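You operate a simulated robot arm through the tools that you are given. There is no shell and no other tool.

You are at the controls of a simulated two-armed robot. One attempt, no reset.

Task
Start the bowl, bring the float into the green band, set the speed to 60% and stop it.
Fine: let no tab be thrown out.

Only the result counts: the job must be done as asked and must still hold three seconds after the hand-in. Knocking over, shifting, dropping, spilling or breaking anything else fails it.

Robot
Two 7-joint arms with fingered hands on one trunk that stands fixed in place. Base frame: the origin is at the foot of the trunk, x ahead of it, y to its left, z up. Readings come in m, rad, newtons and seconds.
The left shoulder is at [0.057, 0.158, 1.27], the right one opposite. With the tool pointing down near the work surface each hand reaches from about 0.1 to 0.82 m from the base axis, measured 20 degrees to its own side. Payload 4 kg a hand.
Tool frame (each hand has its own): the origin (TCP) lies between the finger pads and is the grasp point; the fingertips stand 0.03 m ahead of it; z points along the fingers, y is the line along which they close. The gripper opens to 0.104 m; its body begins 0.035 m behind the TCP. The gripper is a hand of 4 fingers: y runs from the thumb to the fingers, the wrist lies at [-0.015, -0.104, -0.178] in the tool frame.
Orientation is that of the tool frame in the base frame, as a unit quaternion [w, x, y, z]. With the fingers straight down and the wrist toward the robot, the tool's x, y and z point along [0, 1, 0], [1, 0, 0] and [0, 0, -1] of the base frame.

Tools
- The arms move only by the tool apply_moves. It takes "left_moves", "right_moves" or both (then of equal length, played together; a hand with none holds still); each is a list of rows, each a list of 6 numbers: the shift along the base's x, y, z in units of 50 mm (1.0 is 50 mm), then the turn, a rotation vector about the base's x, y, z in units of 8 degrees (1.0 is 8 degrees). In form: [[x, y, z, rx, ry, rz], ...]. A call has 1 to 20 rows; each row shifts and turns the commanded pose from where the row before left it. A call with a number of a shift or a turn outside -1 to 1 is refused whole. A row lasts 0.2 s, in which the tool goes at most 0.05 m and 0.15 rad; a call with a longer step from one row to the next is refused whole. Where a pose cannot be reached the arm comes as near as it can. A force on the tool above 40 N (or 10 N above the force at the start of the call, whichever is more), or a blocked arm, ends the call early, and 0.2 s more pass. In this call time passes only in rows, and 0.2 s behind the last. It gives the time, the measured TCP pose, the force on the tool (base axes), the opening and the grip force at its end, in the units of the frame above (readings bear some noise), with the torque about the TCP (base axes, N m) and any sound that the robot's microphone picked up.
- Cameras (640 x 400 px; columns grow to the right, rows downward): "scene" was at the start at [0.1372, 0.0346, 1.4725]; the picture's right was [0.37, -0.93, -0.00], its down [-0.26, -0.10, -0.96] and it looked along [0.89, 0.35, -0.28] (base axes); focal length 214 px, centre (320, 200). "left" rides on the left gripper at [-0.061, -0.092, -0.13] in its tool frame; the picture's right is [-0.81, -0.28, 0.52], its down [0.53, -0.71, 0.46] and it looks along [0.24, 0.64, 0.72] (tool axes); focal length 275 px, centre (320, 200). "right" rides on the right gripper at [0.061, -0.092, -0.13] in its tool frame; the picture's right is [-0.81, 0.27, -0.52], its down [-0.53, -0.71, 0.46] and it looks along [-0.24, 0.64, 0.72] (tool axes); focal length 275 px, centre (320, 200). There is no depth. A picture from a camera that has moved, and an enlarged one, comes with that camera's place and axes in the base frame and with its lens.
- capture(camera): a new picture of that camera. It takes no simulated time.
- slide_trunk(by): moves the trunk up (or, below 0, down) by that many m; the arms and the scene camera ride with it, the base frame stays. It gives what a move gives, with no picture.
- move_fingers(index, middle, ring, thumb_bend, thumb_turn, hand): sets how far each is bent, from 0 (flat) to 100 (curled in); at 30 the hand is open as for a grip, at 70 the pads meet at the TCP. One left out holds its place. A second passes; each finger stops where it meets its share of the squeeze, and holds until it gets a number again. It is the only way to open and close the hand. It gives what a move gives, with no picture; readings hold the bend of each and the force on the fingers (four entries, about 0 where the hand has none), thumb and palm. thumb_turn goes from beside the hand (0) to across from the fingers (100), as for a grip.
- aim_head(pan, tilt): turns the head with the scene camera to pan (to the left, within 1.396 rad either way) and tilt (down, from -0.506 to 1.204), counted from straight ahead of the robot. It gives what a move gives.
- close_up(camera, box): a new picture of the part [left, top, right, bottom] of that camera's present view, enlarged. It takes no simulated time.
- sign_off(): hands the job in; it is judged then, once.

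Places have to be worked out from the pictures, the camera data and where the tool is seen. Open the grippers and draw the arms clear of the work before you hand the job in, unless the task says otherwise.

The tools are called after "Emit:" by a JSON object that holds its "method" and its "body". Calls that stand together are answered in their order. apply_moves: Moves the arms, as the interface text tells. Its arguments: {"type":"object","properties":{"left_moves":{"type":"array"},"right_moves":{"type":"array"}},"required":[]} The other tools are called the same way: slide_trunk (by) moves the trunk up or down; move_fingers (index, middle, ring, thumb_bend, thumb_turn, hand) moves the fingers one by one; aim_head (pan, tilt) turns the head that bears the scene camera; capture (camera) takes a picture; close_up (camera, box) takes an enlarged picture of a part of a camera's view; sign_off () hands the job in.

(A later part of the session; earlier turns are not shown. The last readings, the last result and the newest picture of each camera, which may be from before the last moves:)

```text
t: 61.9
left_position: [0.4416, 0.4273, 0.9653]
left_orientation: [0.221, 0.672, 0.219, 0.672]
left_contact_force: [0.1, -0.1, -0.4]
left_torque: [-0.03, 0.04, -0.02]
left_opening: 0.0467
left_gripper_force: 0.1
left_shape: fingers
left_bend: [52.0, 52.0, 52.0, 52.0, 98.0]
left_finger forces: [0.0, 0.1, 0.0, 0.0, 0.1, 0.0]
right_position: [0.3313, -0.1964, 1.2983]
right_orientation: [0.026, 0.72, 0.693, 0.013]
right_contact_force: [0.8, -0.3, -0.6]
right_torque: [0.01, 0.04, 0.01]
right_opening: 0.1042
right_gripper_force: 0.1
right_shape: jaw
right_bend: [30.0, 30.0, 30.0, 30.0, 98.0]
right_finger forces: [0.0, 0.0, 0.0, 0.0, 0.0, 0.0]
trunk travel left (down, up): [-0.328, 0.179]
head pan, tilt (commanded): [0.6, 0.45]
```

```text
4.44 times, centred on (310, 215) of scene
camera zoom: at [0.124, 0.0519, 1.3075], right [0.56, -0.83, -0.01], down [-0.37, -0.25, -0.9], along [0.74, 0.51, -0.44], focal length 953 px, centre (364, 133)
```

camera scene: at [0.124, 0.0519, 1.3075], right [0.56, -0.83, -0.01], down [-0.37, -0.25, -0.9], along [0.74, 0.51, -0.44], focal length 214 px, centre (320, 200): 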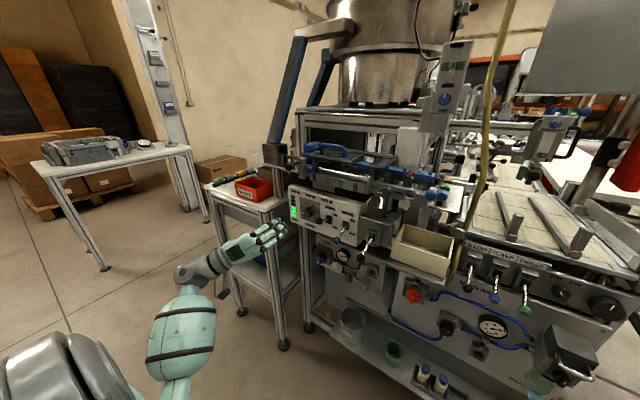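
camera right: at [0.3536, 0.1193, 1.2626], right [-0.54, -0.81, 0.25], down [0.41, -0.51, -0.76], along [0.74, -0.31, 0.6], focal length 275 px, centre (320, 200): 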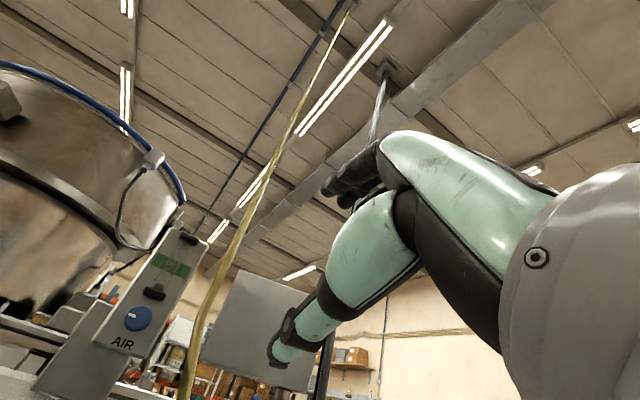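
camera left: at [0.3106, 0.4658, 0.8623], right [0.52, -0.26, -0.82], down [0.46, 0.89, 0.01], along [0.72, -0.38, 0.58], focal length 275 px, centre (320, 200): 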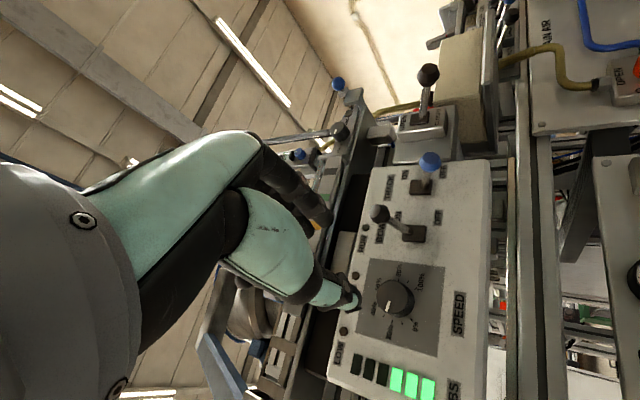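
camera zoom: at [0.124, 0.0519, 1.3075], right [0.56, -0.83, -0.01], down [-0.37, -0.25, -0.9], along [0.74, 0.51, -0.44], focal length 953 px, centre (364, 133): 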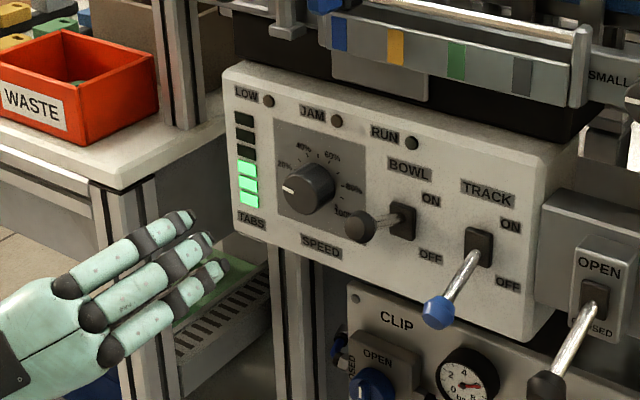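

The pointer direction works out to about −84° (≈19–20%), so 60% needs about +110° of clockwise turn, which is two strokes. I'll pre-shape slightly narrower and advance to straddle the dial.

Emit:
{"method": "move_fingers", "body": {"hand": "left", "index": 53, "middle": 53, "ring": 53, "thumb_bend": 53}}

Emit:
{"method": "apply_moves", "body": {"left_moves": [[0.5, 0.01, 0, 0, 0, 0], [0.5, 0.01, 0, 0, 0, 0], [0.5, 0, 0, 0, 0, 0], [0.4, 0, 0, 0, 0, 0], [0.4, 0, 0, 0, 0, 0]]}}

Emit:
{"method": "close_up", "body": {"camera": "left", "box": [280, 190, 440, 330]}}

Emit:
{"method": "close_up", "body": {"camera": "scene", "box": [270, 170, 370, 250]}}

```text
t: 62.9
left_position: [0.4425, 0.428, 0.9647]
left_orientation: [0.222, 0.673, 0.22, 0.671]
left_contact_force: [0.1, 0.6, -0.3]
left_torque: [0.02, 0.0, 0.01]
left_opening: 0.0446
left_gripper_force: 0.0
left_shape: fingers
left_bend: [53.0, 53.0, 53.0, 53.0, 98.0]
left_finger forces: [0.0, 0.1, 0.0, 0.0, 0.0, 0.0]
right_position: [0.3297, -0.1979, 1.2978]
right_orientation: [0.025, 0.719, 0.694, 0.013]
right_contact_force: [-0.3, -0.4, 1.0]
right_torque: [0.01, -0.03, 0.01]
right_opening: 0.104
right_gripper_force: 0.0
right_shape: jaw
right_bend: [30.0, 30.0, 30.0, 30.0, 98.0]
right_finger forces: [0.0, 0.1, 0.0, 0.0, 0.0, 0.0]
trunk travel left (down, up): [-0.328, 0.179]
head pan, tilt (commanded): [0.6, 0.45]
```

```text
t: 64.0
left_position: [0.5572, 0.4285, 0.9637]
left_orientation: [0.221, 0.673, 0.219, 0.671]
left_contact_force: [0.2, -0.8, 0.0]
left_torque: [0.03, 0.02, 0.02]
left_opening: 0.0447
left_gripper_force: 0.0
left_shape: fingers
left_bend: [53.0, 53.0, 53.0, 53.0, 98.0]
left_finger forces: [0.0, 0.0, 0.1, 0.0, 0.0, 0.1]
right_position: [0.3314, -0.1978, 1.2992]
right_orientation: [0.025, 0.72, 0.693, 0.013]
right_contact_force: [-0.2, -0.4, -0.9]
right_torque: [0.03, -0.01, 0.03]
right_opening: 0.1038
right_gripper_force: 0.0
right_shape: jaw
right_bend: [30.0, 30.0, 30.0, 30.0, 98.0]
right_finger forces: [0.0, 0.0, 0.0, 0.0, 0.1, 0.1]
trunk travel left (down, up): [-0.328, 0.179]
head pan, tilt (commanded): [0.6, 0.45]
```

```text
2.86 times, centred on (360, 260) of left
camera zoom: at [0.428, 0.4657, 0.8609], right [0.51, -0.26, -0.82], down [0.46, 0.89, 0.01], along [0.72, -0.38, 0.58], focal length 786 px, centre (206, 29)
```

zoom: 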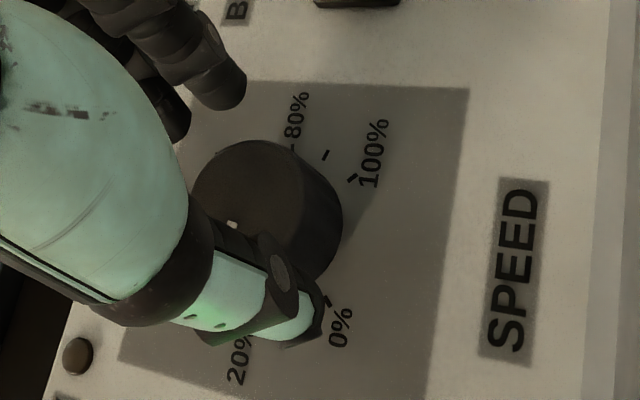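

```text
5.00 times, centred on (320, 210) of scene
camera zoom: at [0.1247, 0.0519, 1.3073], right [0.56, -0.83, -0.01], down [-0.37, -0.25, -0.9], along [0.74, 0.51, -0.45], focal length 1072 px, centre (320, 150)
```

zoom: 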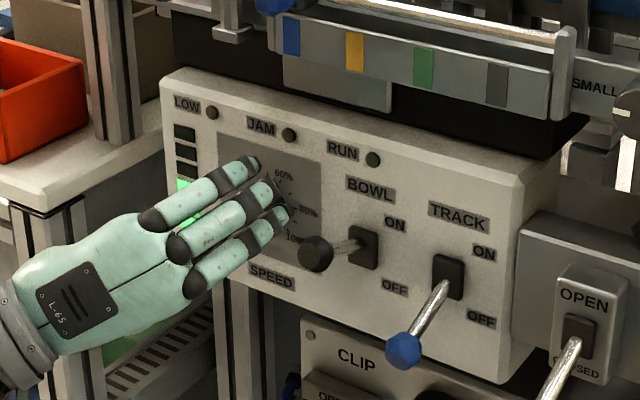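

The knob lies between thumb and fingers, and the BOWL lever is clear. I'll advance the last bit in 5 mm steps.

Emit:
{"method": "apply_moves", "body": {"left_moves": [[0.16, 0, 0, 0, 0, 0], [0.1, 0, 0, 0, 0, 0]]}}

Emit:
{"method": "close_up", "body": {"camera": "left", "box": [280, 190, 440, 330]}}

Emit:
{"method": "close_up", "body": {"camera": "scene", "box": [270, 170, 370, 250]}}

```text
t: 64.7
left_position: [0.5714, 0.429, 0.9648]
left_orientation: [0.222, 0.673, 0.22, 0.671]
left_contact_force: [-0.5, 0.4, 0.2]
left_torque: [0.0, -0.01, -0.02]
left_opening: 0.0448
left_gripper_force: 0.1
left_shape: fingers
left_bend: [53.0, 53.0, 53.0, 53.0, 98.0]
left_finger forces: [0.1, 0.0, 0.0, 0.1, 0.0, 0.0]
right_position: [0.3305, -0.1974, 1.2993]
right_orientation: [0.026, 0.719, 0.694, 0.012]
right_contact_force: [0.2, -0.4, -0.4]
right_torque: [-0.04, 0.03, 0.01]
right_opening: 0.1043
right_gripper_force: 0.1
right_shape: jaw
right_bend: [30.0, 30.0, 30.0, 30.0, 98.0]
right_finger forces: [0.0, 0.0, 0.1, 0.1, 0.1, 0.1]
trunk travel left (down, up): [-0.328, 0.179]
head pan, tilt (commanded): [0.6, 0.45]
```

```text
2.86 times, centred on (360, 260) of left
camera zoom: at [0.44, 0.4663, 0.8617], right [0.52, -0.26, -0.82], down [0.46, 0.89, 0.01], along [0.72, -0.38, 0.58], focal length 786 px, centre (206, 29)
```

zoom: 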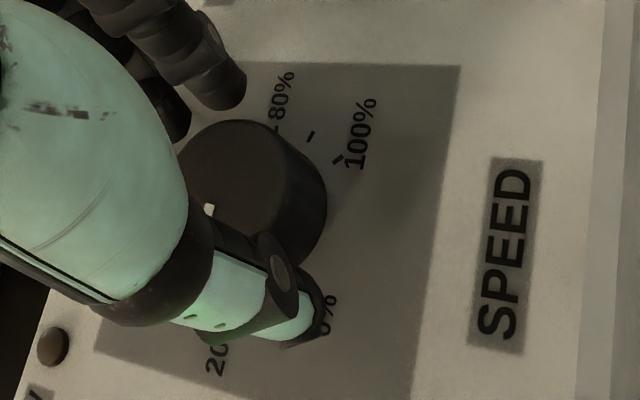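

```text
5.00 times, centred on (320, 210) of scene
camera zoom: at [0.1244, 0.0519, 1.3074], right [0.56, -0.83, -0.01], down [-0.37, -0.25, -0.9], along [0.74, 0.51, -0.45], focal length 1072 px, centre (320, 150)
```

zoom: 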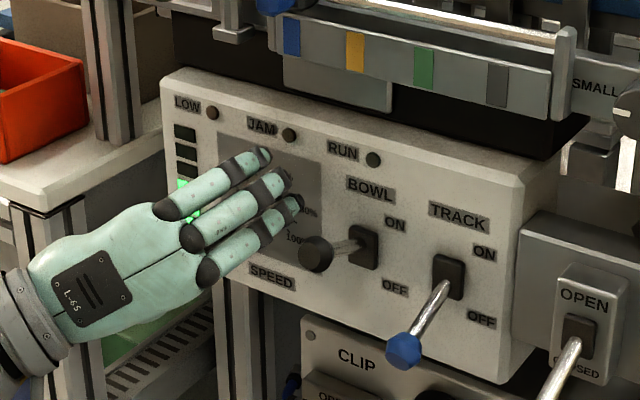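

No contact yet. I'll go in 5 mm more, then close on the dial.

Emit:
{"method": "apply_moves", "body": {"left_moves": [[0.1, 0, 0, 0, 0, 0]]}}

Emit:
{"method": "move_fingers", "body": {"hand": "left", "index": 72, "middle": 72, "ring": 72, "thumb_bend": 72}}

Emit:
{"method": "close_up", "body": {"camera": "left", "box": [280, 190, 440, 330]}}

Emit:
{"method": "close_up", "body": {"camera": "scene", "box": [270, 170, 370, 250]}}

```text
t: 65.0
left_position: [0.5765, 0.4286, 0.9648]
left_orientation: [0.221, 0.673, 0.22, 0.671]
left_contact_force: [0.3, 0.0, 0.6]
left_torque: [0.01, -0.01, 0.02]
left_opening: 0.0446
left_gripper_force: 0.1
left_shape: fingers
left_bend: [53.0, 53.0, 53.0, 53.0, 98.0]
left_finger forces: [0.0, 0.1, 0.0, 0.0, 0.0, 0.1]
right_position: [0.3325, -0.197, 1.2992]
right_orientation: [0.025, 0.72, 0.694, 0.012]
right_contact_force: [0.0, -0.2, -0.2]
right_torque: [0.01, -0.01, -0.03]
right_opening: 0.1043
right_gripper_force: 0.1
right_shape: jaw
right_bend: [30.0, 30.0, 30.0, 30.0, 98.0]
right_finger forces: [0.0, 0.0, 0.0, 0.0, 0.1, 0.1]
trunk travel left (down, up): [-0.328, 0.179]
head pan, tilt (commanded): [0.6, 0.45]
```

```text
t: 66.0
left_position: [0.5775, 0.4291, 0.9657]
left_orientation: [0.223, 0.673, 0.219, 0.671]
left_contact_force: [5.2, 1.0, 3.6]
left_torque: [0.07, -0.07, 0.05]
left_opening: 0.0274
left_gripper_force: 12.8
left_shape: fingers
left_bend: [61.0, 65.0, 72.0, 60.0, 96.0]
left_finger forces: [7.3, 6.7, 0.0, 0.0, 11.7, 0.0]
right_position: [0.3307, -0.1984, 1.2985]
right_orientation: [0.025, 0.72, 0.694, 0.013]
right_contact_force: [-0.5, 0.5, -0.2]
right_torque: [-0.01, -0.02, -0.01]
right_opening: 0.104
right_gripper_force: 0.0
right_shape: jaw
right_bend: [30.0, 30.0, 30.0, 30.0, 98.0]
right_finger forces: [0.0, 0.1, 0.0, 0.0, 0.0, 0.0]
trunk travel left (down, up): [-0.328, 0.179]
head pan, tilt (commanded): [0.6, 0.45]
```

```text
2.86 times, centred on (360, 260) of left
camera zoom: at [0.4456, 0.4662, 0.8622], right [0.52, -0.26, -0.82], down [0.46, 0.89, 0.01], along [0.72, -0.38, 0.58], focal length 786 px, centre (206, 29)
```

zoom: 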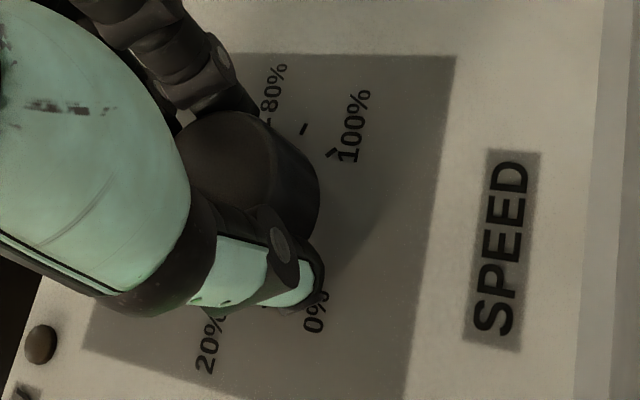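

```text
5.00 times, centred on (320, 210) of scene
camera zoom: at [0.1247, 0.0518, 1.3074], right [0.56, -0.83, -0.01], down [-0.37, -0.25, -0.9], along [0.74, 0.51, -0.45], focal length 1072 px, centre (320, 150)
```

zoom: 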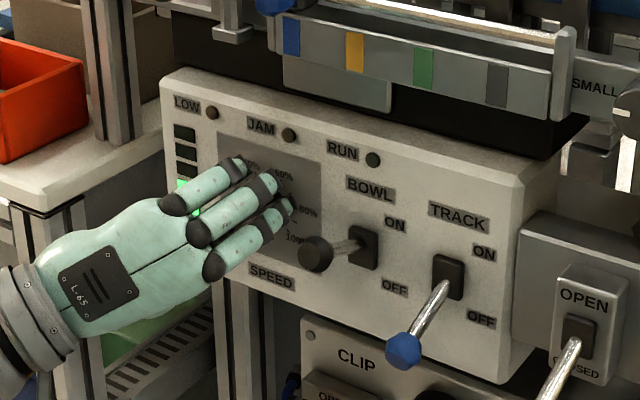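

The dial is gripped by the index, middle and thumb. I'll start the first stroke: 26° clockwise, then check.

Emit:
{"method": "apply_moves", "body": {"left_moves": [[0, 0, 0, 0.65, 0, 0], [0, 0, 0, 0.65, 0, 0], [0, 0, 0, 0.65, 0, 0], [0, 0, 0, 0.65, 0, 0], [0, 0, 0, 0.65, 0, 0]]}}

Emit:
{"method": "close_up", "body": {"camera": "left", "box": [280, 190, 440, 330]}}

Emit:
{"method": "close_up", "body": {"camera": "scene", "box": [270, 170, 370, 250]}}

```text
t: 67.2
left_position: [0.5763, 0.4273, 0.9646]
left_orientation: [0.063, 0.705, 0.061, 0.703]
left_contact_force: [3.0, -1.1, 2.4]
left_torque: [-0.03, -0.08, 0.03]
left_opening: 0.0269
left_gripper_force: 12.0
left_shape: fingers
left_bend: [61.0, 65.0, 72.0, 60.0, 96.0]
left_finger forces: [7.7, 6.3, 0.0, 0.0, 11.5, 0.0]
right_position: [0.3314, -0.198, 1.2988]
right_orientation: [0.024, 0.72, 0.693, 0.012]
right_contact_force: [-0.5, -0.3, 0.4]
right_torque: [0.01, 0.02, -0.02]
right_opening: 0.1038
right_gripper_force: 0.1
right_shape: jaw
right_bend: [30.0, 30.0, 30.0, 30.0, 98.0]
right_finger forces: [0.0, 0.0, 0.1, 0.0, 0.0, 0.1]
trunk travel left (down, up): [-0.328, 0.179]
head pan, tilt (commanded): [0.6, 0.45]
```

```text
2.86 times, centred on (360, 260) of left
camera zoom: at [0.4457, 0.5067, 0.889], right [0.51, 0.12, -0.85], down [0.46, 0.79, 0.4], along [0.72, -0.59, 0.35], focal length 786 px, centre (206, 29)
```

zoom: 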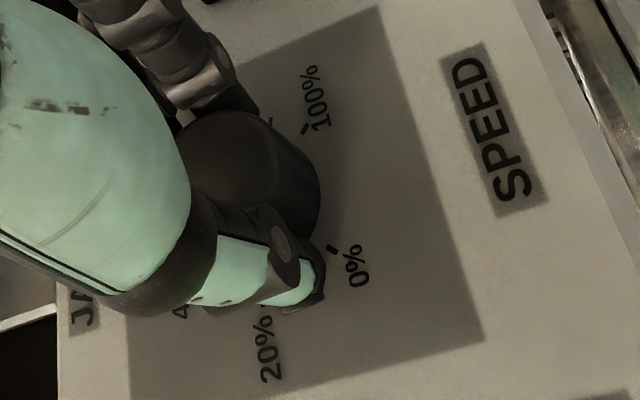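

```text
5.00 times, centred on (320, 210) of scene
camera zoom: at [0.1246, 0.0515, 1.3074], right [0.56, -0.83, -0.01], down [-0.37, -0.25, -0.9], along [0.74, 0.51, -0.45], focal length 1072 px, centre (320, 150)
```

zoom: 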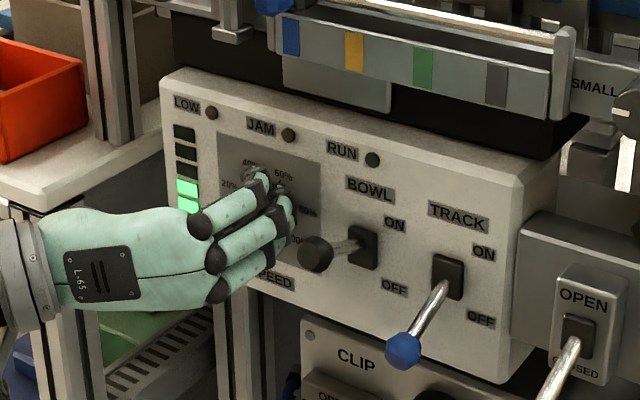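

The grip is holding. I'll continue the first stroke by about 26°.

Emit:
{"method": "apply_moves", "body": {"left_moves": [[0, 0, 0, 0.65, 0, 0], [0, 0, 0, 0.65, 0, 0], [0, 0, 0, 0.65, 0, 0], [0, 0, 0, 0.65, 0, 0], [0, 0, 0, 0.65, 0, 0]]}}

Emit:
{"method": "close_up", "body": {"camera": "left", "box": [280, 190, 440, 330]}}

Emit:
{"method": "close_up", "body": {"camera": "scene", "box": [270, 170, 370, 250]}}

```text
t: 68.5
left_position: [0.5771, 0.4272, 0.9649]
left_orientation: [-0.095, 0.702, -0.098, 0.699]
left_contact_force: [2.1, -5.6, -0.9]
left_torque: [-0.01, 0.0, -0.12]
left_opening: 0.0274
left_gripper_force: 13.0
left_shape: fingers
left_bend: [60.0, 65.0, 72.0, 62.0, 96.0]
left_finger forces: [9.2, 7.0, 0.1, 0.0, 10.4, 0.0]
right_position: [0.3316, -0.1975, 1.2979]
right_orientation: [0.024, 0.72, 0.693, 0.013]
right_contact_force: [-0.1, -0.9, -0.4]
right_torque: [0.02, 0.02, -0.03]
right_opening: 0.1039
right_gripper_force: 0.0
right_shape: jaw
right_bend: [30.0, 30.0, 30.0, 30.0, 98.0]
right_finger forces: [0.0, 0.0, 0.0, 0.0, 0.0, 0.1]
trunk travel left (down, up): [-0.328, 0.179]
head pan, tilt (commanded): [0.6, 0.45]
```

```text
2.86 times, centred on (360, 260) of left
camera zoom: at [0.4459, 0.532, 0.9316], right [0.52, 0.48, -0.71], down [0.46, 0.54, 0.7], along [0.72, -0.69, 0.06], focal length 786 px, centre (206, 29)
```

zoom: 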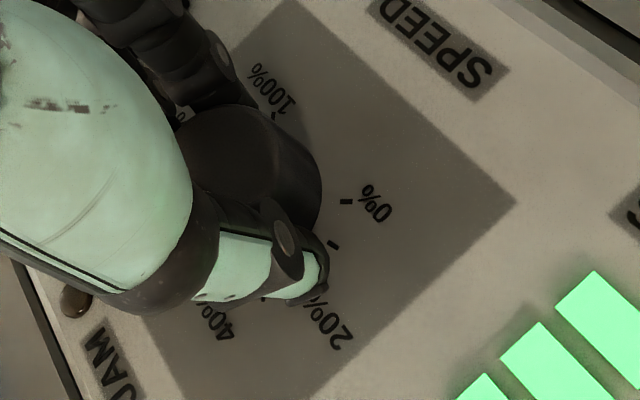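

```text
5.00 times, centred on (320, 210) of scene
camera zoom: at [0.1247, 0.0511, 1.3074], right [0.56, -0.83, -0.01], down [-0.37, -0.25, -0.9], along [0.74, 0.51, -0.45], focal length 1072 px, centre (320, 150)
```

zoom: 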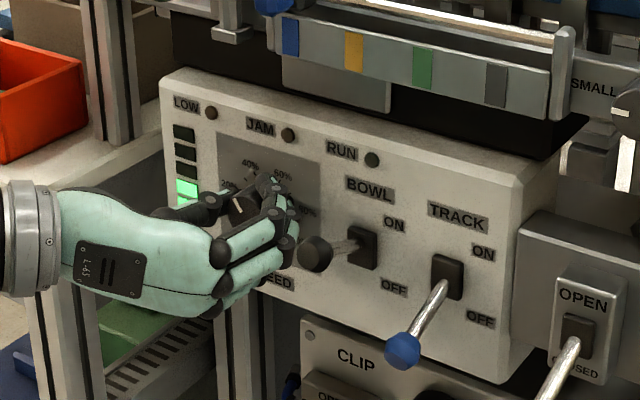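

The pointer is visible now between the thumb and fingers. I'll zoom in on it.

Emit:
{"method": "close_up", "body": {"camera": "scene", "box": [295, 190, 335, 230]}}

```text
10.00 times, centred on (315, 210) of scene
camera zoom: at [0.1247, 0.0511, 1.3074], right [0.56, -0.83, -0.01], down [-0.37, -0.25, -0.9], along [0.74, 0.51, -0.45], focal length 2145 px, centre (370, 100)
```

zoom: 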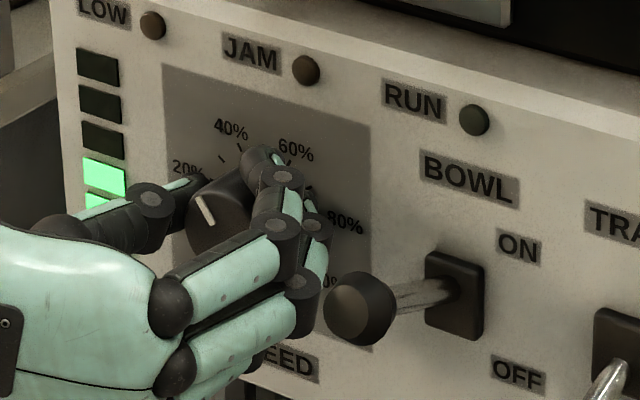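

The pointer reads about −30° (≈39%), as expected. I'll open mainly with the thumb, so the fingers stay clear of the BOWL lever, then back off 3 cm, roll back 48° and re-enter for the second stroke.

Emit:
{"method": "move_fingers", "body": {"hand": "left", "index": 56, "middle": 58, "ring": 66, "thumb_bend": 50}}

Emit:
{"method": "apply_moves", "body": {"left_moves": [[-0.3, 0, 0, 0, 0, 0], [-0.4, 0.02, 0, 0, 0, 0], [0, 0, 0, -1.0, 0, 0], [0, 0, 0, -1.0, 0, 0], [0, 0, 0, -1.0, 0, 0], [0, 0, 0, -1.0, 0, 0], [0, 0, 0, -1.0, 0, 0], [0, 0, 0, -1.0, 0, 0]]}}

Emit:
{"method": "close_up", "body": {"camera": "left", "box": [280, 190, 440, 330]}}

Emit:
{"method": "close_up", "body": {"camera": "scene", "box": [270, 170, 370, 250]}}

```text
t: 69.5
left_position: [0.5758, 0.4289, 0.9647]
left_orientation: [-0.095, 0.702, -0.098, 0.699]
left_contact_force: [0.2, 0.0, -0.7]
left_torque: [0.0, 0.01, -0.01]
left_opening: 0.0436
left_gripper_force: 0.0
left_shape: fingers
left_bend: [56.0, 57.0, 66.0, 50.0, 97.0]
left_finger forces: [0.1, 0.0, 0.0, 0.1, 0.0, 0.0]
right_position: [0.3306, -0.1969, 1.2996]
right_orientation: [0.026, 0.719, 0.694, 0.013]
right_contact_force: [-0.4, 0.4, -0.1]
right_torque: [0.03, 0.01, 0.03]
right_opening: 0.1043
right_gripper_force: 0.0
right_shape: jaw
right_bend: [30.0, 30.0, 30.0, 30.0, 98.0]
right_finger forces: [0.0, 0.0, 0.0, 0.1, 0.0, 0.0]
trunk travel left (down, up): [-0.328, 0.179]
head pan, tilt (commanded): [0.6, 0.45]
```

```text
t: 71.2
left_position: [0.5413, 0.4283, 0.9654]
left_orientation: [0.199, 0.68, 0.197, 0.678]
left_contact_force: [0.7, 0.4, 0.3]
left_torque: [0.01, -0.01, -0.02]
left_opening: 0.0435
left_gripper_force: 0.1
left_shape: fingers
left_bend: [56.0, 57.0, 66.0, 50.0, 97.0]
left_finger forces: [0.0, 0.0, 0.0, 0.1, 0.1, 0.0]
right_position: [0.3325, -0.1979, 1.2979]
right_orientation: [0.024, 0.72, 0.694, 0.012]
right_contact_force: [-0.2, -0.5, 0.6]
right_torque: [0.01, 0.01, -0.01]
right_opening: 0.1042
right_gripper_force: 0.0
right_shape: jaw
right_bend: [30.0, 30.0, 30.0, 30.0, 98.0]
right_finger forces: [0.0, 0.1, 0.1, 0.0, 0.0, 0.1]
trunk travel left (down, up): [-0.328, 0.179]
head pan, tilt (commanded): [0.6, 0.45]
```

```text
2.86 times, centred on (360, 260) of left
camera zoom: at [0.4108, 0.4725, 0.8649], right [0.51, -0.21, -0.83], down [0.46, 0.89, 0.07], along [0.72, -0.42, 0.55], focal length 786 px, centre (206, 29)
```

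zoom: 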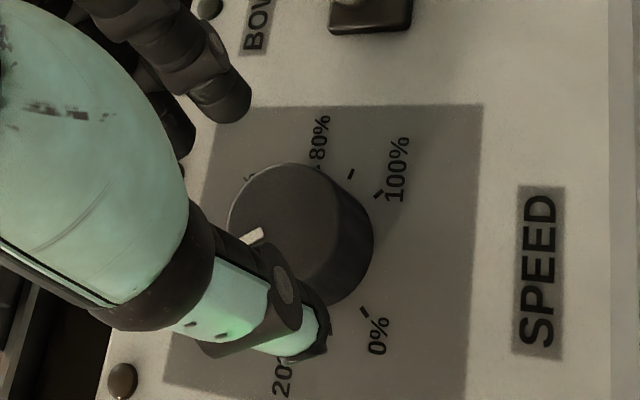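

```text
5.00 times, centred on (320, 210) of scene
camera zoom: at [0.1244, 0.0517, 1.3074], right [0.56, -0.83, -0.01], down [-0.37, -0.25, -0.9], along [0.74, 0.51, -0.45], focal length 1072 px, centre (320, 150)
```

zoom: 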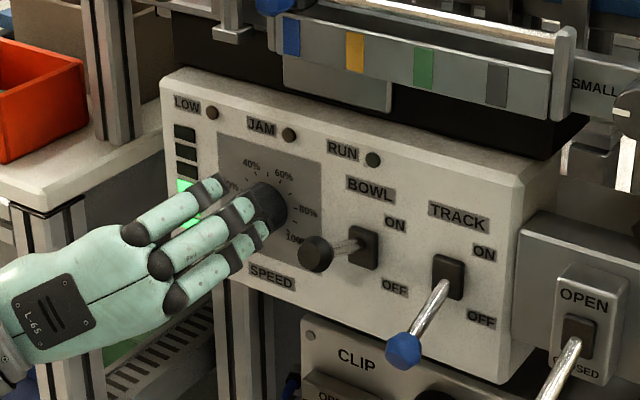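

The pointer stayed at about 40%. I'll re-advance, close on the dial and make the second stroke, first by about 40°.

Emit:
{"method": "apply_moves", "body": {"left_moves": [[0.3, 0.01, 0, 0, 0, 0], [0.3, 0, 0, 0, 0, 0], [0.12, 0, 0, 0, 0, 0]]}}

Emit:
{"method": "move_fingers", "body": {"hand": "left", "index": 72, "middle": 72, "ring": 72, "thumb_bend": 72}}

Emit:
{"method": "apply_moves", "body": {"left_moves": [[0, 0, 0, 0.65, 0, 0], [0, 0, 0, 0.65, 0, 0], [0, 0, 0, 0.65, 0, 0], [0, 0, 0, 0.65, 0, 0], [0, 0, 0, 0.65, 0, 0], [0, 0, 0, 0.65, 0, 0], [0, 0, 0, 0.65, 0, 0], [0, 0, 0, 0.65, 0, 0]]}}

Emit:
{"method": "close_up", "body": {"camera": "scene", "box": [295, 190, 335, 230]}}

```text
t: 72.0
left_position: [0.5777, 0.4289, 0.9654]
left_orientation: [0.199, 0.68, 0.196, 0.678]
left_contact_force: [-2.6, 0.1, -0.6]
left_torque: [0.01, 0.0, -0.01]
left_opening: 0.0436
left_gripper_force: 1.2
left_shape: fingers
left_bend: [56.0, 57.0, 66.0, 50.0, 97.0]
left_finger forces: [0.0, 1.3, 0.0, 0.1, 0.1, 0.0]
right_position: [0.3305, -0.1974, 1.2993]
right_orientation: [0.026, 0.719, 0.694, 0.013]
right_contact_force: [-0.5, 0.0, 0.8]
right_torque: [0.0, 0.02, -0.03]
right_opening: 0.104
right_gripper_force: 0.2
right_shape: jaw
right_bend: [30.0, 30.0, 30.0, 30.0, 98.0]
right_finger forces: [0.1, 0.0, 0.0, 0.1, 0.1, 0.0]
trunk travel left (down, up): [-0.328, 0.179]
head pan, tilt (commanded): [0.6, 0.45]
```

```text
t: 73.0
left_position: [0.5778, 0.429, 0.9668]
left_orientation: [0.198, 0.679, 0.196, 0.679]
left_contact_force: [3.6, -2.5, 5.7]
left_torque: [0.0, -0.16, -0.04]
left_opening: 0.0281
left_gripper_force: 12.0
left_shape: fingers
left_bend: [61.0, 65.0, 72.0, 60.0, 97.0]
left_finger forces: [7.7, 6.8, 0.0, 0.1, 9.1, 0.0]
right_position: [0.3314, -0.1979, 1.2984]
right_orientation: [0.025, 0.719, 0.694, 0.013]
right_contact_force: [-0.3, -0.4, 0.0]
right_torque: [-0.03, -0.01, 0.0]
right_opening: 0.1039
right_gripper_force: 0.2
right_shape: jaw
right_bend: [30.0, 30.0, 30.0, 30.0, 98.0]
right_finger forces: [0.0, 0.1, 0.0, 0.1, 0.0, 0.0]
trunk travel left (down, up): [-0.328, 0.179]
head pan, tilt (commanded): [0.6, 0.45]
```

```text
t: 74.8
left_position: [0.5771, 0.4286, 0.9649]
left_orientation: [-0.056, 0.706, -0.06, 0.703]
left_contact_force: [3.8, -9.9, 3.8]
left_torque: [-0.06, -0.1, -0.22]
left_opening: 0.0281
left_gripper_force: 12.1
left_shape: fingers
left_bend: [60.0, 64.0, 72.0, 61.0, 97.0]
left_finger forces: [9.0, 8.0, 0.1, 0.0, 7.7, 0.1]
right_position: [0.3313, -0.2004, 1.2983]
right_orientation: [0.025, 0.72, 0.693, 0.013]
right_contact_force: [0.8, -1.3, -0.4]
right_torque: [0.03, 0.0, 0.02]
right_opening: 0.1039
right_gripper_force: 0.1
right_shape: jaw
right_bend: [30.0, 30.0, 30.0, 30.0, 98.0]
right_finger forces: [0.0, 0.0, 0.0, 0.0, 0.0, 0.0]
trunk travel left (down, up): [-0.328, 0.179]
head pan, tilt (commanded): [0.6, 0.45]
```

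```text
10.00 times, centred on (315, 210) of scene
camera zoom: at [0.1244, 0.0501, 1.3074], right [0.56, -0.83, -0.01], down [-0.37, -0.24, -0.9], along [0.74, 0.51, -0.44], focal length 2145 px, centre (370, 100)
```

zoom: 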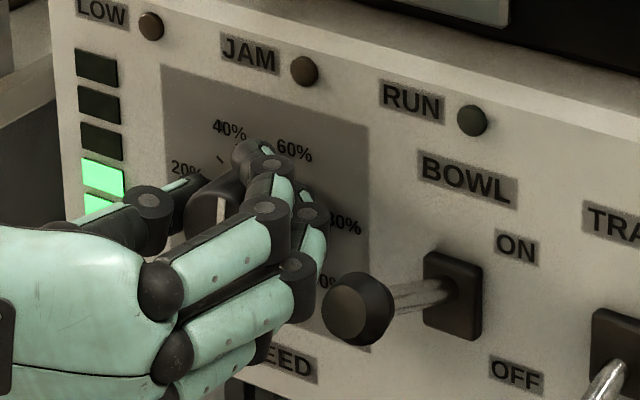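

The pointer is now near vertical (about 49%), so there was a little slip. I'll continue clockwise in smaller steps and keep reading it.

Emit:
{"method": "apply_moves", "body": {"left_moves": [[0, 0, 0, 0.6, 0, 0], [0, 0, 0, 0.6, 0, 0], [0, 0, 0, 0.6, 0, 0]]}}

Emit:
{"method": "close_up", "body": {"camera": "scene", "box": [295, 190, 335, 230]}}

Emit:
{"method": "close_up", "body": {"camera": "left", "box": [280, 190, 440, 330]}}

```text
t: 75.7
left_position: [0.5775, 0.4292, 0.9648]
left_orientation: [-0.144, 0.694, -0.147, 0.69]
left_contact_force: [5.9, -12.9, -0.1]
left_torque: [-0.06, 0.02, -0.34]
left_opening: 0.0279
left_gripper_force: 12.7
left_shape: fingers
left_bend: [59.0, 64.0, 72.0, 61.0, 97.0]
left_finger forces: [9.9, 8.6, 0.1, 0.1, 7.0, 0.0]
right_position: [0.3324, -0.1996, 1.298]
right_orientation: [0.024, 0.72, 0.693, 0.012]
right_contact_force: [1.1, 1.2, 0.6]
right_torque: [-0.02, 0.0, 0.0]
right_opening: 0.1041
right_gripper_force: 0.1
right_shape: jaw
right_bend: [30.0, 30.0, 30.0, 30.0, 98.0]
right_finger forces: [0.1, 0.1, 0.1, 0.0, 0.0, 0.0]
trunk travel left (down, up): [-0.328, 0.179]
head pan, tilt (commanded): [0.6, 0.45]
```

```text
10.00 times, centred on (315, 210) of scene
camera zoom: at [0.1252, 0.0502, 1.3074], right [0.56, -0.83, -0.01], down [-0.37, -0.24, -0.9], along [0.74, 0.51, -0.44], focal length 2145 px, centre (370, 100)
```

zoom: 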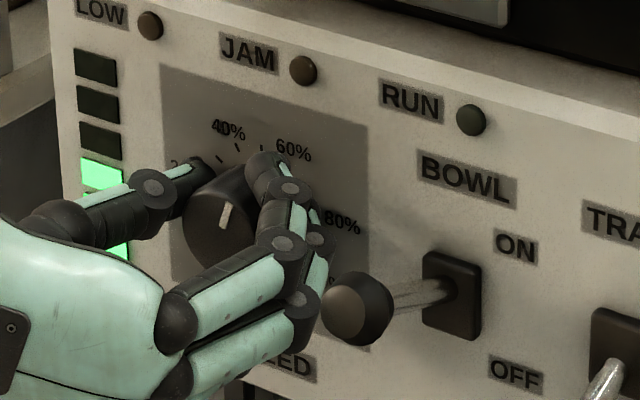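

```text
2.86 times, centred on (360, 260) of left
camera zoom: at [0.4469, 0.5366, 0.9466], right [0.52, 0.58, -0.63], down [0.46, 0.44, 0.77], along [0.72, -0.69, -0.04], focal length 786 px, centre (206, 29)
```

zoom: 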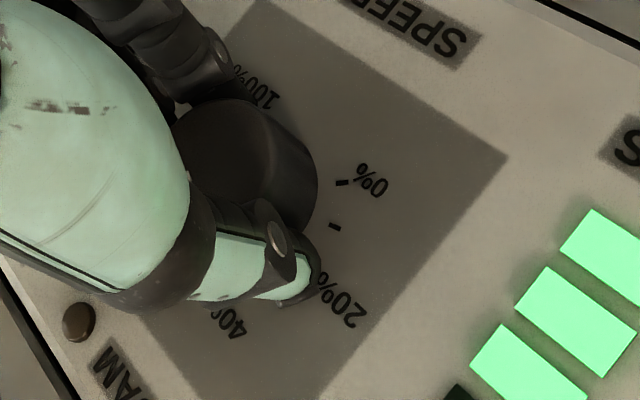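

The pointer now reads about 22–23°, roughly 58%. I'll zoom in more to measure it precisely.

Emit:
{"method": "close_up", "body": {"camera": "scene", "box": [299, 198, 323, 216]}}

```text
16.00 times, centred on (311, 207) of scene
camera zoom: at [0.1252, 0.0502, 1.3074], right [0.56, -0.83, -0.01], down [-0.37, -0.24, -0.9], along [0.74, 0.51, -0.44], focal length 3432 px, centre (464, 88)
```

zoom: 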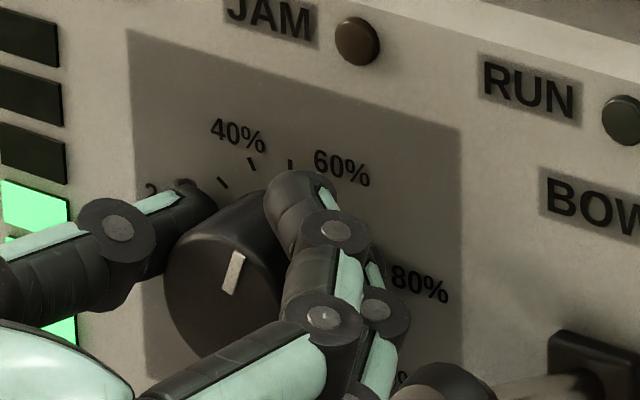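

The readings give 56–58%. I'll nudge 4° more, then release and draw back a little to read the whole scale without obstruction.

Emit:
{"method": "apply_moves", "body": {"left_moves": [[0, 0, 0, 0.5, 0, 0]]}}

Emit:
{"method": "move_fingers", "body": {"hand": "left", "index": 56, "middle": 58, "ring": 66, "thumb_bend": 50}}

Emit:
{"method": "apply_moves", "body": {"left_moves": [[-0.4, 0, 0, 0, 0, 0], [-0.5, 0.05, 0, -0.5, 0, 0], [-0.5, 0.2, -0.3, -0.8, 0, 0], [-0.3, 0.2, -0.4, -0.8, 0, 0]]}}

Emit:
{"method": "close_up", "body": {"camera": "scene", "box": [299, 194, 327, 218]}}

Emit:
{"method": "capture", "body": {"camera": "left"}}

```text
t: 76.0
left_position: [0.5778, 0.4275, 0.9657]
left_orientation: [-0.169, 0.689, -0.171, 0.684]
left_contact_force: [3.3, -12.4, -1.7]
left_torque: [-0.03, 0.04, -0.35]
left_opening: 0.0279
left_gripper_force: 13.1
left_shape: fingers
left_bend: [59.0, 64.0, 72.0, 61.0, 97.0]
left_finger forces: [10.1, 8.9, 0.0, 0.0, 6.9, 0.0]
right_position: [0.3321, -0.1989, 1.2976]
right_orientation: [0.025, 0.72, 0.694, 0.013]
right_contact_force: [-0.4, 0.2, -0.8]
right_torque: [-0.03, -0.02, -0.01]
right_opening: 0.1041
right_gripper_force: 0.0
right_shape: jaw
right_bend: [30.0, 30.0, 30.0, 30.0, 98.0]
right_finger forces: [0.0, 0.0, 0.0, 0.1, 0.0, 0.0]
trunk travel left (down, up): [-0.328, 0.179]
head pan, tilt (commanded): [0.6, 0.45]
```

```text
t: 77.0
left_position: [0.5766, 0.4307, 0.965]
left_orientation: [-0.168, 0.688, -0.17, 0.686]
left_contact_force: [-0.5, 0.8, -0.1]
left_torque: [0.02, -0.03, 0.02]
left_opening: 0.0442
left_gripper_force: 0.2
left_shape: fingers
left_bend: [56.0, 57.0, 66.0, 50.0, 97.0]
left_finger forces: [0.1, 0.3, 0.1, 0.0, 0.0, 0.0]
right_position: [0.3318, -0.1971, 1.2983]
right_orientation: [0.024, 0.72, 0.693, 0.012]
right_contact_force: [0.2, 0.5, -0.5]
right_torque: [-0.02, -0.02, 0.03]
right_opening: 0.104
right_gripper_force: 0.1
right_shape: jaw
right_bend: [30.0, 30.0, 30.0, 30.0, 98.0]
right_finger forces: [0.0, 0.1, 0.1, 0.0, 0.0, 0.1]
trunk travel left (down, up): [-0.328, 0.179]
head pan, tilt (commanded): [0.6, 0.45]
```

```text
t: 78.0
left_position: [0.4897, 0.4526, 0.9307]
left_orientation: [-0.066, 0.705, -0.068, 0.703]
left_contact_force: [0.2, 0.5, -0.2]
left_torque: [-0.02, 0.0, -0.01]
left_opening: 0.0442
left_gripper_force: 0.1
left_shape: fingers
left_bend: [56.0, 57.0, 66.0, 50.0, 97.0]
left_finger forces: [0.1, 0.0, 0.0, 0.0, 0.0, 0.0]
right_position: [0.3304, -0.1971, 1.2989]
right_orientation: [0.026, 0.72, 0.693, 0.013]
right_contact_force: [-0.6, 1.0, 0.6]
right_torque: [0.01, 0.0, -0.03]
right_opening: 0.1039
right_gripper_force: 0.0
right_shape: jaw
right_bend: [30.0, 30.0, 30.0, 30.0, 98.0]
right_finger forces: [0.1, 0.1, 0.0, 0.1, 0.0, 0.0]
trunk travel left (down, up): [-0.328, 0.179]
head pan, tilt (commanded): [0.6, 0.45]
```

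```text
16.00 times, centred on (313, 206) of scene
camera zoom: at [0.1239, 0.0521, 1.3074], right [0.56, -0.83, -0.01], down [-0.37, -0.25, -0.9], along [0.74, 0.51, -0.45], focal length 3432 px, centre (432, 104)
```

zoom: 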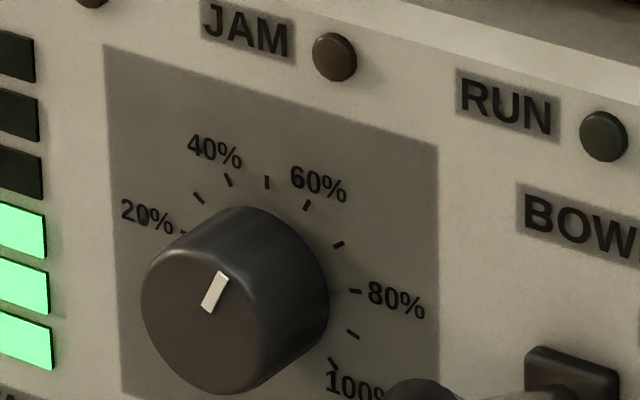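

```text
taken
camera left: at [0.3587, 0.5536, 0.8879], right [0.52, 0.42, -0.75], down [0.46, 0.6, 0.66], along [0.72, -0.68, 0.12], focal length 275 px, centre (320, 200)
```

left: 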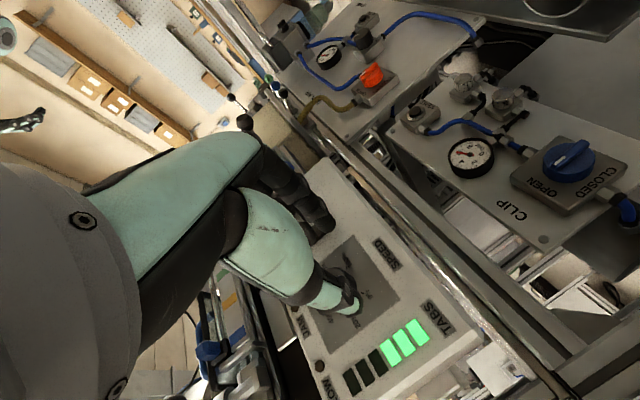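

The whole scale is visible now. Fitting all the ticks puts the pointer at about 21°, roughly 57.7%, and 60% is at 27°. I'll zoom in once more for accuracy.

Emit:
{"method": "close_up", "body": {"camera": "scene", "box": [300, 198, 316, 208]}}

Emit:
{"method": "close_up", "body": {"camera": "scene", "box": [395, 50, 475, 110]}}

```text
16.00 times, centred on (308, 203) of scene
camera zoom: at [0.1239, 0.0521, 1.3074], right [0.56, -0.83, -0.01], down [-0.37, -0.25, -0.9], along [0.74, 0.51, -0.45], focal length 3432 px, centre (512, 152)
```

zoom: 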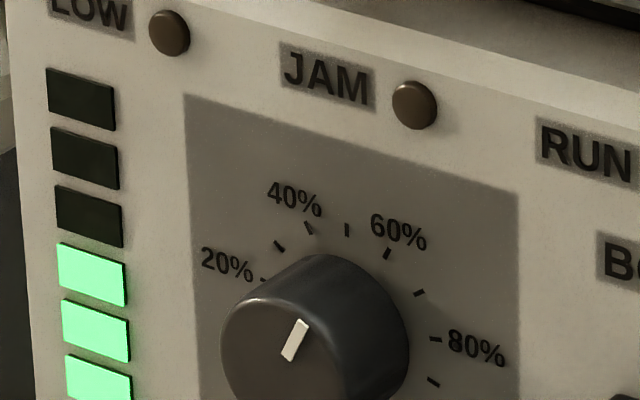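

```text
6.67 times, centred on (435, 80) of scene
camera zoom: at [0.1239, 0.0521, 1.3074], right [0.56, -0.83, -0.01], down [-0.37, -0.25, -0.9], along [0.74, 0.51, -0.45], focal length 1430 px, centre (-447, 1000)
```

zoom: 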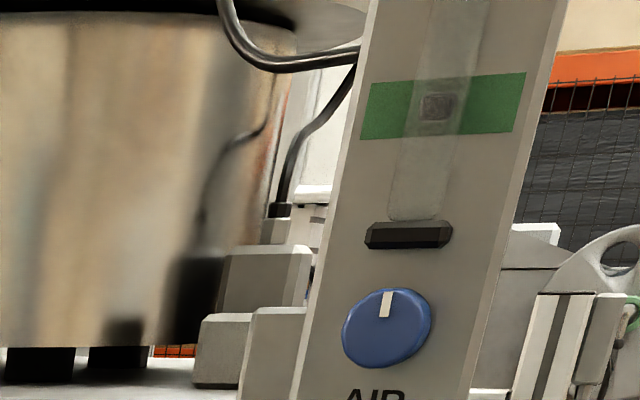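

The pointer is at about 20° (≈57.5%), the float is still centred, and I need about 7° more. I'll re-enter at the present roll, grip, and turn a small amount.

Emit:
{"method": "apply_moves", "body": {"left_moves": [[0.1, -0.47, 0.68, 0, 0, 0], [0.7, 0, 0, 0, 0, 0], [0.6, 0, 0, 0, 0, 0], [0.35, 0, 0, 0, 0, 0]]}}

Emit:
{"method": "move_fingers", "body": {"hand": "left", "index": 72, "middle": 72, "ring": 72, "thumb_bend": 72}}

Emit:
{"method": "close_up", "body": {"camera": "scene", "box": [299, 194, 327, 218]}}

```text
t: 79.0
left_position: [0.578, 0.429, 0.9663]
left_orientation: [-0.066, 0.705, -0.068, 0.703]
left_contact_force: [-6.1, -0.9, -1.1]
left_torque: [0.01, 0.07, -0.18]
left_opening: 0.0443
left_gripper_force: 2.5
left_shape: fingers
left_bend: [56.0, 56.0, 66.0, 50.0, 97.0]
left_finger forces: [0.1, 5.5, 0.0, 0.0, 0.0, 0.0]
right_position: [0.3284, -0.1976, 1.2998]
right_orientation: [0.026, 0.72, 0.694, 0.014]
right_contact_force: [-0.2, -0.1, 0.1]
right_torque: [-0.02, -0.02, -0.02]
right_opening: 0.1036
right_gripper_force: 0.0
right_shape: jaw
right_bend: [30.0, 30.0, 30.0, 30.0, 98.0]
right_finger forces: [0.1, 0.0, 0.0, 0.0, 0.0, 0.1]
trunk travel left (down, up): [-0.328, 0.179]
head pan, tilt (commanded): [0.6, 0.45]
```

```text
t: 80.0
left_position: [0.58, 0.4289, 0.9661]
left_orientation: [-0.066, 0.705, -0.068, 0.703]
left_contact_force: [-9.2, -6.8, 1.3]
left_torque: [0.02, 0.18, -0.44]
left_opening: 0.0279
left_gripper_force: 17.5
left_shape: fingers
left_bend: [59.0, 65.0, 72.0, 62.0, 97.0]
left_finger forces: [19.3, 6.9, 0.1, 0.0, 9.5, 0.0]
right_position: [0.3296, -0.1994, 1.2996]
right_orientation: [0.025, 0.72, 0.694, 0.012]
right_contact_force: [-0.8, -0.8, -0.2]
right_torque: [-0.01, 0.01, 0.0]
right_opening: 0.1038
right_gripper_force: 0.1
right_shape: jaw
right_bend: [30.0, 30.0, 30.0, 30.0, 98.0]
right_finger forces: [0.1, 0.0, 0.0, 0.1, 0.0, 0.0]
trunk travel left (down, up): [-0.328, 0.179]
head pan, tilt (commanded): [0.6, 0.45]
```

```text
16.00 times, centred on (313, 206) of scene
camera zoom: at [0.1225, 0.0507, 1.3076], right [0.56, -0.83, -0.01], down [-0.37, -0.24, -0.9], along [0.74, 0.51, -0.44], focal length 3432 px, centre (432, 104)
```

zoom: 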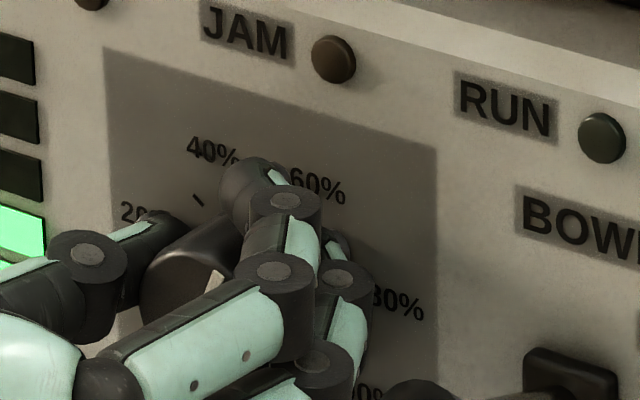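

The dial is gripped, with the hand pressing the plate slightly. I'll ease back 3 mm and turn clockwise about 8°.

Emit:
{"method": "apply_moves", "body": {"left_moves": [[-0.06, 0, 0, 0, 0, 0], [0, 0, 0, 0.5, 0, 0], [0, 0, 0, 0.5, 0, 0]]}}

Emit:
{"method": "close_up", "body": {"camera": "scene", "box": [299, 194, 327, 218]}}

```text
t: 80.8
left_position: [0.5786, 0.4285, 0.9661]
left_orientation: [-0.116, 0.697, -0.118, 0.697]
left_contact_force: [12.1, -5.9, 7.1]
left_torque: [-0.05, -0.21, -0.17]
left_opening: 0.028
left_gripper_force: 13.4
left_shape: fingers
left_bend: [59.0, 65.0, 72.0, 62.0, 97.0]
left_finger forces: [7.1, 8.5, 0.0, 0.1, 10.7, 0.1]
right_position: [0.3322, -0.1999, 1.2982]
right_orientation: [0.025, 0.72, 0.693, 0.012]
right_contact_force: [-1.4, 0.5, -0.6]
right_torque: [-0.04, 0.0, 0.0]
right_opening: 0.1041
right_gripper_force: 0.1
right_shape: jaw
right_bend: [30.0, 30.0, 30.0, 30.0, 98.0]
right_finger forces: [0.1, 0.1, 0.0, 0.2, 0.0, 0.0]
trunk travel left (down, up): [-0.328, 0.179]
head pan, tilt (commanded): [0.6, 0.45]
```

```text
16.00 times, centred on (313, 206) of scene
camera zoom: at [0.1254, 0.0503, 1.3074], right [0.56, -0.83, -0.01], down [-0.37, -0.24, -0.9], along [0.74, 0.51, -0.45], focal length 3432 px, centre (432, 104)
```

zoom: 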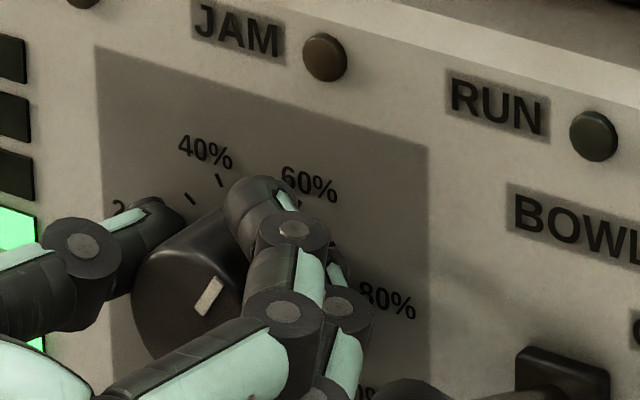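

The pointer now reads about 25° (≈59%). I'll release, draw back and read it in the open.

Emit:
{"method": "apply_moves", "body": {"left_moves": [[0, 0, 0, 0.2, 0, 0]]}}

Emit:
{"method": "move_fingers", "body": {"hand": "left", "index": 56, "middle": 58, "ring": 66, "thumb_bend": 50}}

Emit:
{"method": "apply_moves", "body": {"left_moves": [[-0.4, 0, 0, 0, 0, 0], [-0.5, 0.05, 0, -0.4, 0, 0], [-0.5, 0.2, -0.3, -0.8, 0, 0], [-0.4, 0.2, -0.4, -0.8, 0, 0]]}}

Emit:
{"method": "close_up", "body": {"camera": "scene", "box": [299, 194, 327, 218]}}

Emit:
{"method": "capture", "body": {"camera": "left"}}

```text
t: 81.2
left_position: [0.5774, 0.4282, 0.9652]
left_orientation: [-0.125, 0.696, -0.127, 0.695]
left_contact_force: [11.4, -5.5, 8.7]
left_torque: [0.02, -0.18, -0.15]
left_opening: 0.0283
left_gripper_force: 13.2
left_shape: fingers
left_bend: [59.0, 65.0, 72.0, 61.0, 97.0]
left_finger forces: [6.8, 8.5, 0.1, 0.1, 11.0, 0.0]
right_position: [0.3309, -0.1997, 1.297]
right_orientation: [0.024, 0.72, 0.694, 0.012]
right_contact_force: [0.1, -0.4, -0.5]
right_torque: [0.01, 0.0, 0.0]
right_opening: 0.1042
right_gripper_force: 0.0
right_shape: jaw
right_bend: [30.0, 30.0, 30.0, 30.0, 98.0]
right_finger forces: [0.0, 0.1, 0.0, 0.1, 0.1, 0.0]
trunk travel left (down, up): [-0.328, 0.179]
head pan, tilt (commanded): [0.6, 0.45]
```

```text
t: 82.2
left_position: [0.5784, 0.4286, 0.9639]
left_orientation: [-0.126, 0.697, -0.126, 0.694]
left_contact_force: [-0.4, -0.7, 0.1]
left_torque: [-0.02, 0.04, 0.02]
left_opening: 0.0435
left_gripper_force: 0.0
left_shape: fingers
left_bend: [56.0, 57.0, 66.0, 50.0, 98.0]
left_finger forces: [0.0, 0.0, 0.0, 0.1, 0.1, 0.0]
right_position: [0.33, -0.198, 1.2996]
right_orientation: [0.025, 0.72, 0.693, 0.013]
right_contact_force: [0.4, 0.3, 1.5]
right_torque: [0.06, 0.01, 0.01]
right_opening: 0.1042
right_gripper_force: 0.1
right_shape: jaw
right_bend: [30.0, 30.0, 30.0, 30.0, 98.0]
right_finger forces: [0.0, 0.0, 0.0, 0.0, 0.1, 0.0]
trunk travel left (down, up): [-0.328, 0.179]
head pan, tilt (commanded): [0.6, 0.45]
```

```text
t: 83.2
left_position: [0.4884, 0.4527, 0.9295]
left_orientation: [-0.026, 0.708, -0.028, 0.705]
left_contact_force: [0.3, 0.2, 0.1]
left_torque: [0.02, -0.02, -0.02]
left_opening: 0.0439
left_gripper_force: 0.0
left_shape: fingers
left_bend: [56.0, 57.0, 66.0, 50.0, 98.0]
left_finger forces: [0.0, 0.0, 0.1, 0.0, 0.0, 0.1]
right_position: [0.3313, -0.198, 1.2989]
right_orientation: [0.025, 0.72, 0.693, 0.012]
right_contact_force: [-0.2, 0.7, 0.1]
right_torque: [0.05, -0.02, 0.01]
right_opening: 0.1039
right_gripper_force: 0.0
right_shape: jaw
right_bend: [30.0, 30.0, 30.0, 30.0, 98.0]
right_finger forces: [0.0, 0.0, 0.0, 0.0, 0.0, 0.1]
trunk travel left (down, up): [-0.328, 0.179]
head pan, tilt (commanded): [0.6, 0.45]
```

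```text
16.00 times, centred on (313, 206) of scene
camera zoom: at [0.1237, 0.052, 1.3074], right [0.56, -0.83, -0.01], down [-0.37, -0.25, -0.9], along [0.74, 0.51, -0.44], focal length 3432 px, centre (432, 104)
```

zoom: 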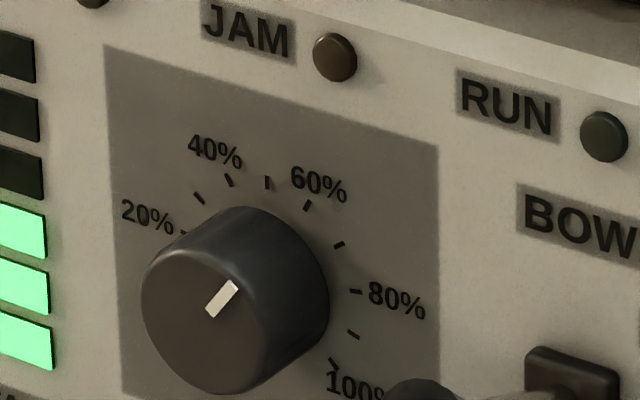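

```text
taken
camera left: at [0.3563, 0.5482, 0.8758], right [0.52, 0.33, -0.79], down [0.46, 0.67, 0.58], along [0.72, -0.66, 0.19], focal length 275 px, centre (320, 200)
```

left: 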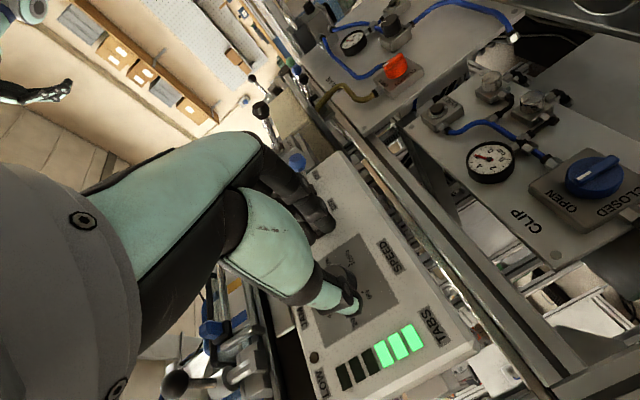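

The pointer now seems slightly past 60%, perhaps 61–63%. I'll back the wrist camera to where the thumb doesn't hide the dial, for a sharper reading.

Emit:
{"method": "apply_moves", "body": {"left_moves": [[-0.5, -0.2, 0.3, -0.9, 0, 0], [-0.5, -0.2, 0.3, -0.9, 0, 0], [-0.1, -0.1, 0.1, -0.9, 0, 0]]}}

Emit:
{"method": "close_up", "body": {"camera": "left", "box": [340, 230, 460, 340]}}

```text
t: 84.0
left_position: [0.4309, 0.4267, 0.9639]
left_orientation: [0.107, 0.7, 0.105, 0.698]
left_contact_force: [0.0, -0.4, -0.2]
left_torque: [0.0, 0.02, -0.01]
left_opening: 0.0439
left_gripper_force: 0.0
left_shape: fingers
left_bend: [56.0, 57.0, 66.0, 50.0, 98.0]
left_finger forces: [0.0, 0.1, 0.0, 0.1, 0.1, 0.0]
right_position: [0.333, -0.1982, 1.2987]
right_orientation: [0.025, 0.719, 0.694, 0.012]
right_contact_force: [-0.4, -0.3, 0.8]
right_torque: [-0.03, 0.0, -0.02]
right_opening: 0.1039
right_gripper_force: 0.2
right_shape: jaw
right_bend: [30.0, 30.0, 30.0, 30.0, 98.0]
right_finger forces: [0.0, 0.0, 0.1, 0.1, 0.0, 0.0]
trunk travel left (down, up): [-0.328, 0.179]
head pan, tilt (commanded): [0.6, 0.45]
```

```text
3.64 times, centred on (400, 285) of left
camera zoom: at [0.3012, 0.4955, 0.8798], right [0.51, 0.02, -0.86], down [0.46, 0.84, 0.3], along [0.72, -0.55, 0.42], focal length 1001 px, centre (29, -109)
```

zoom: 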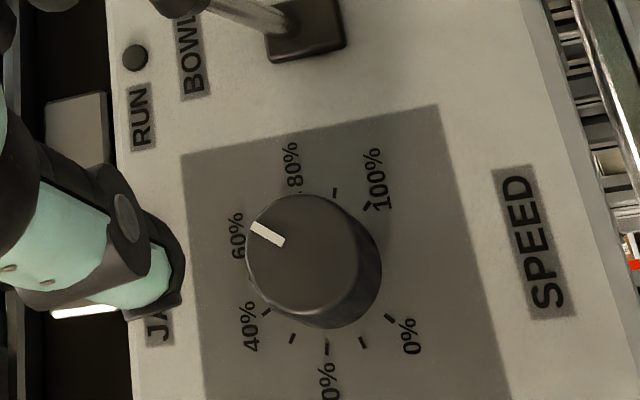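

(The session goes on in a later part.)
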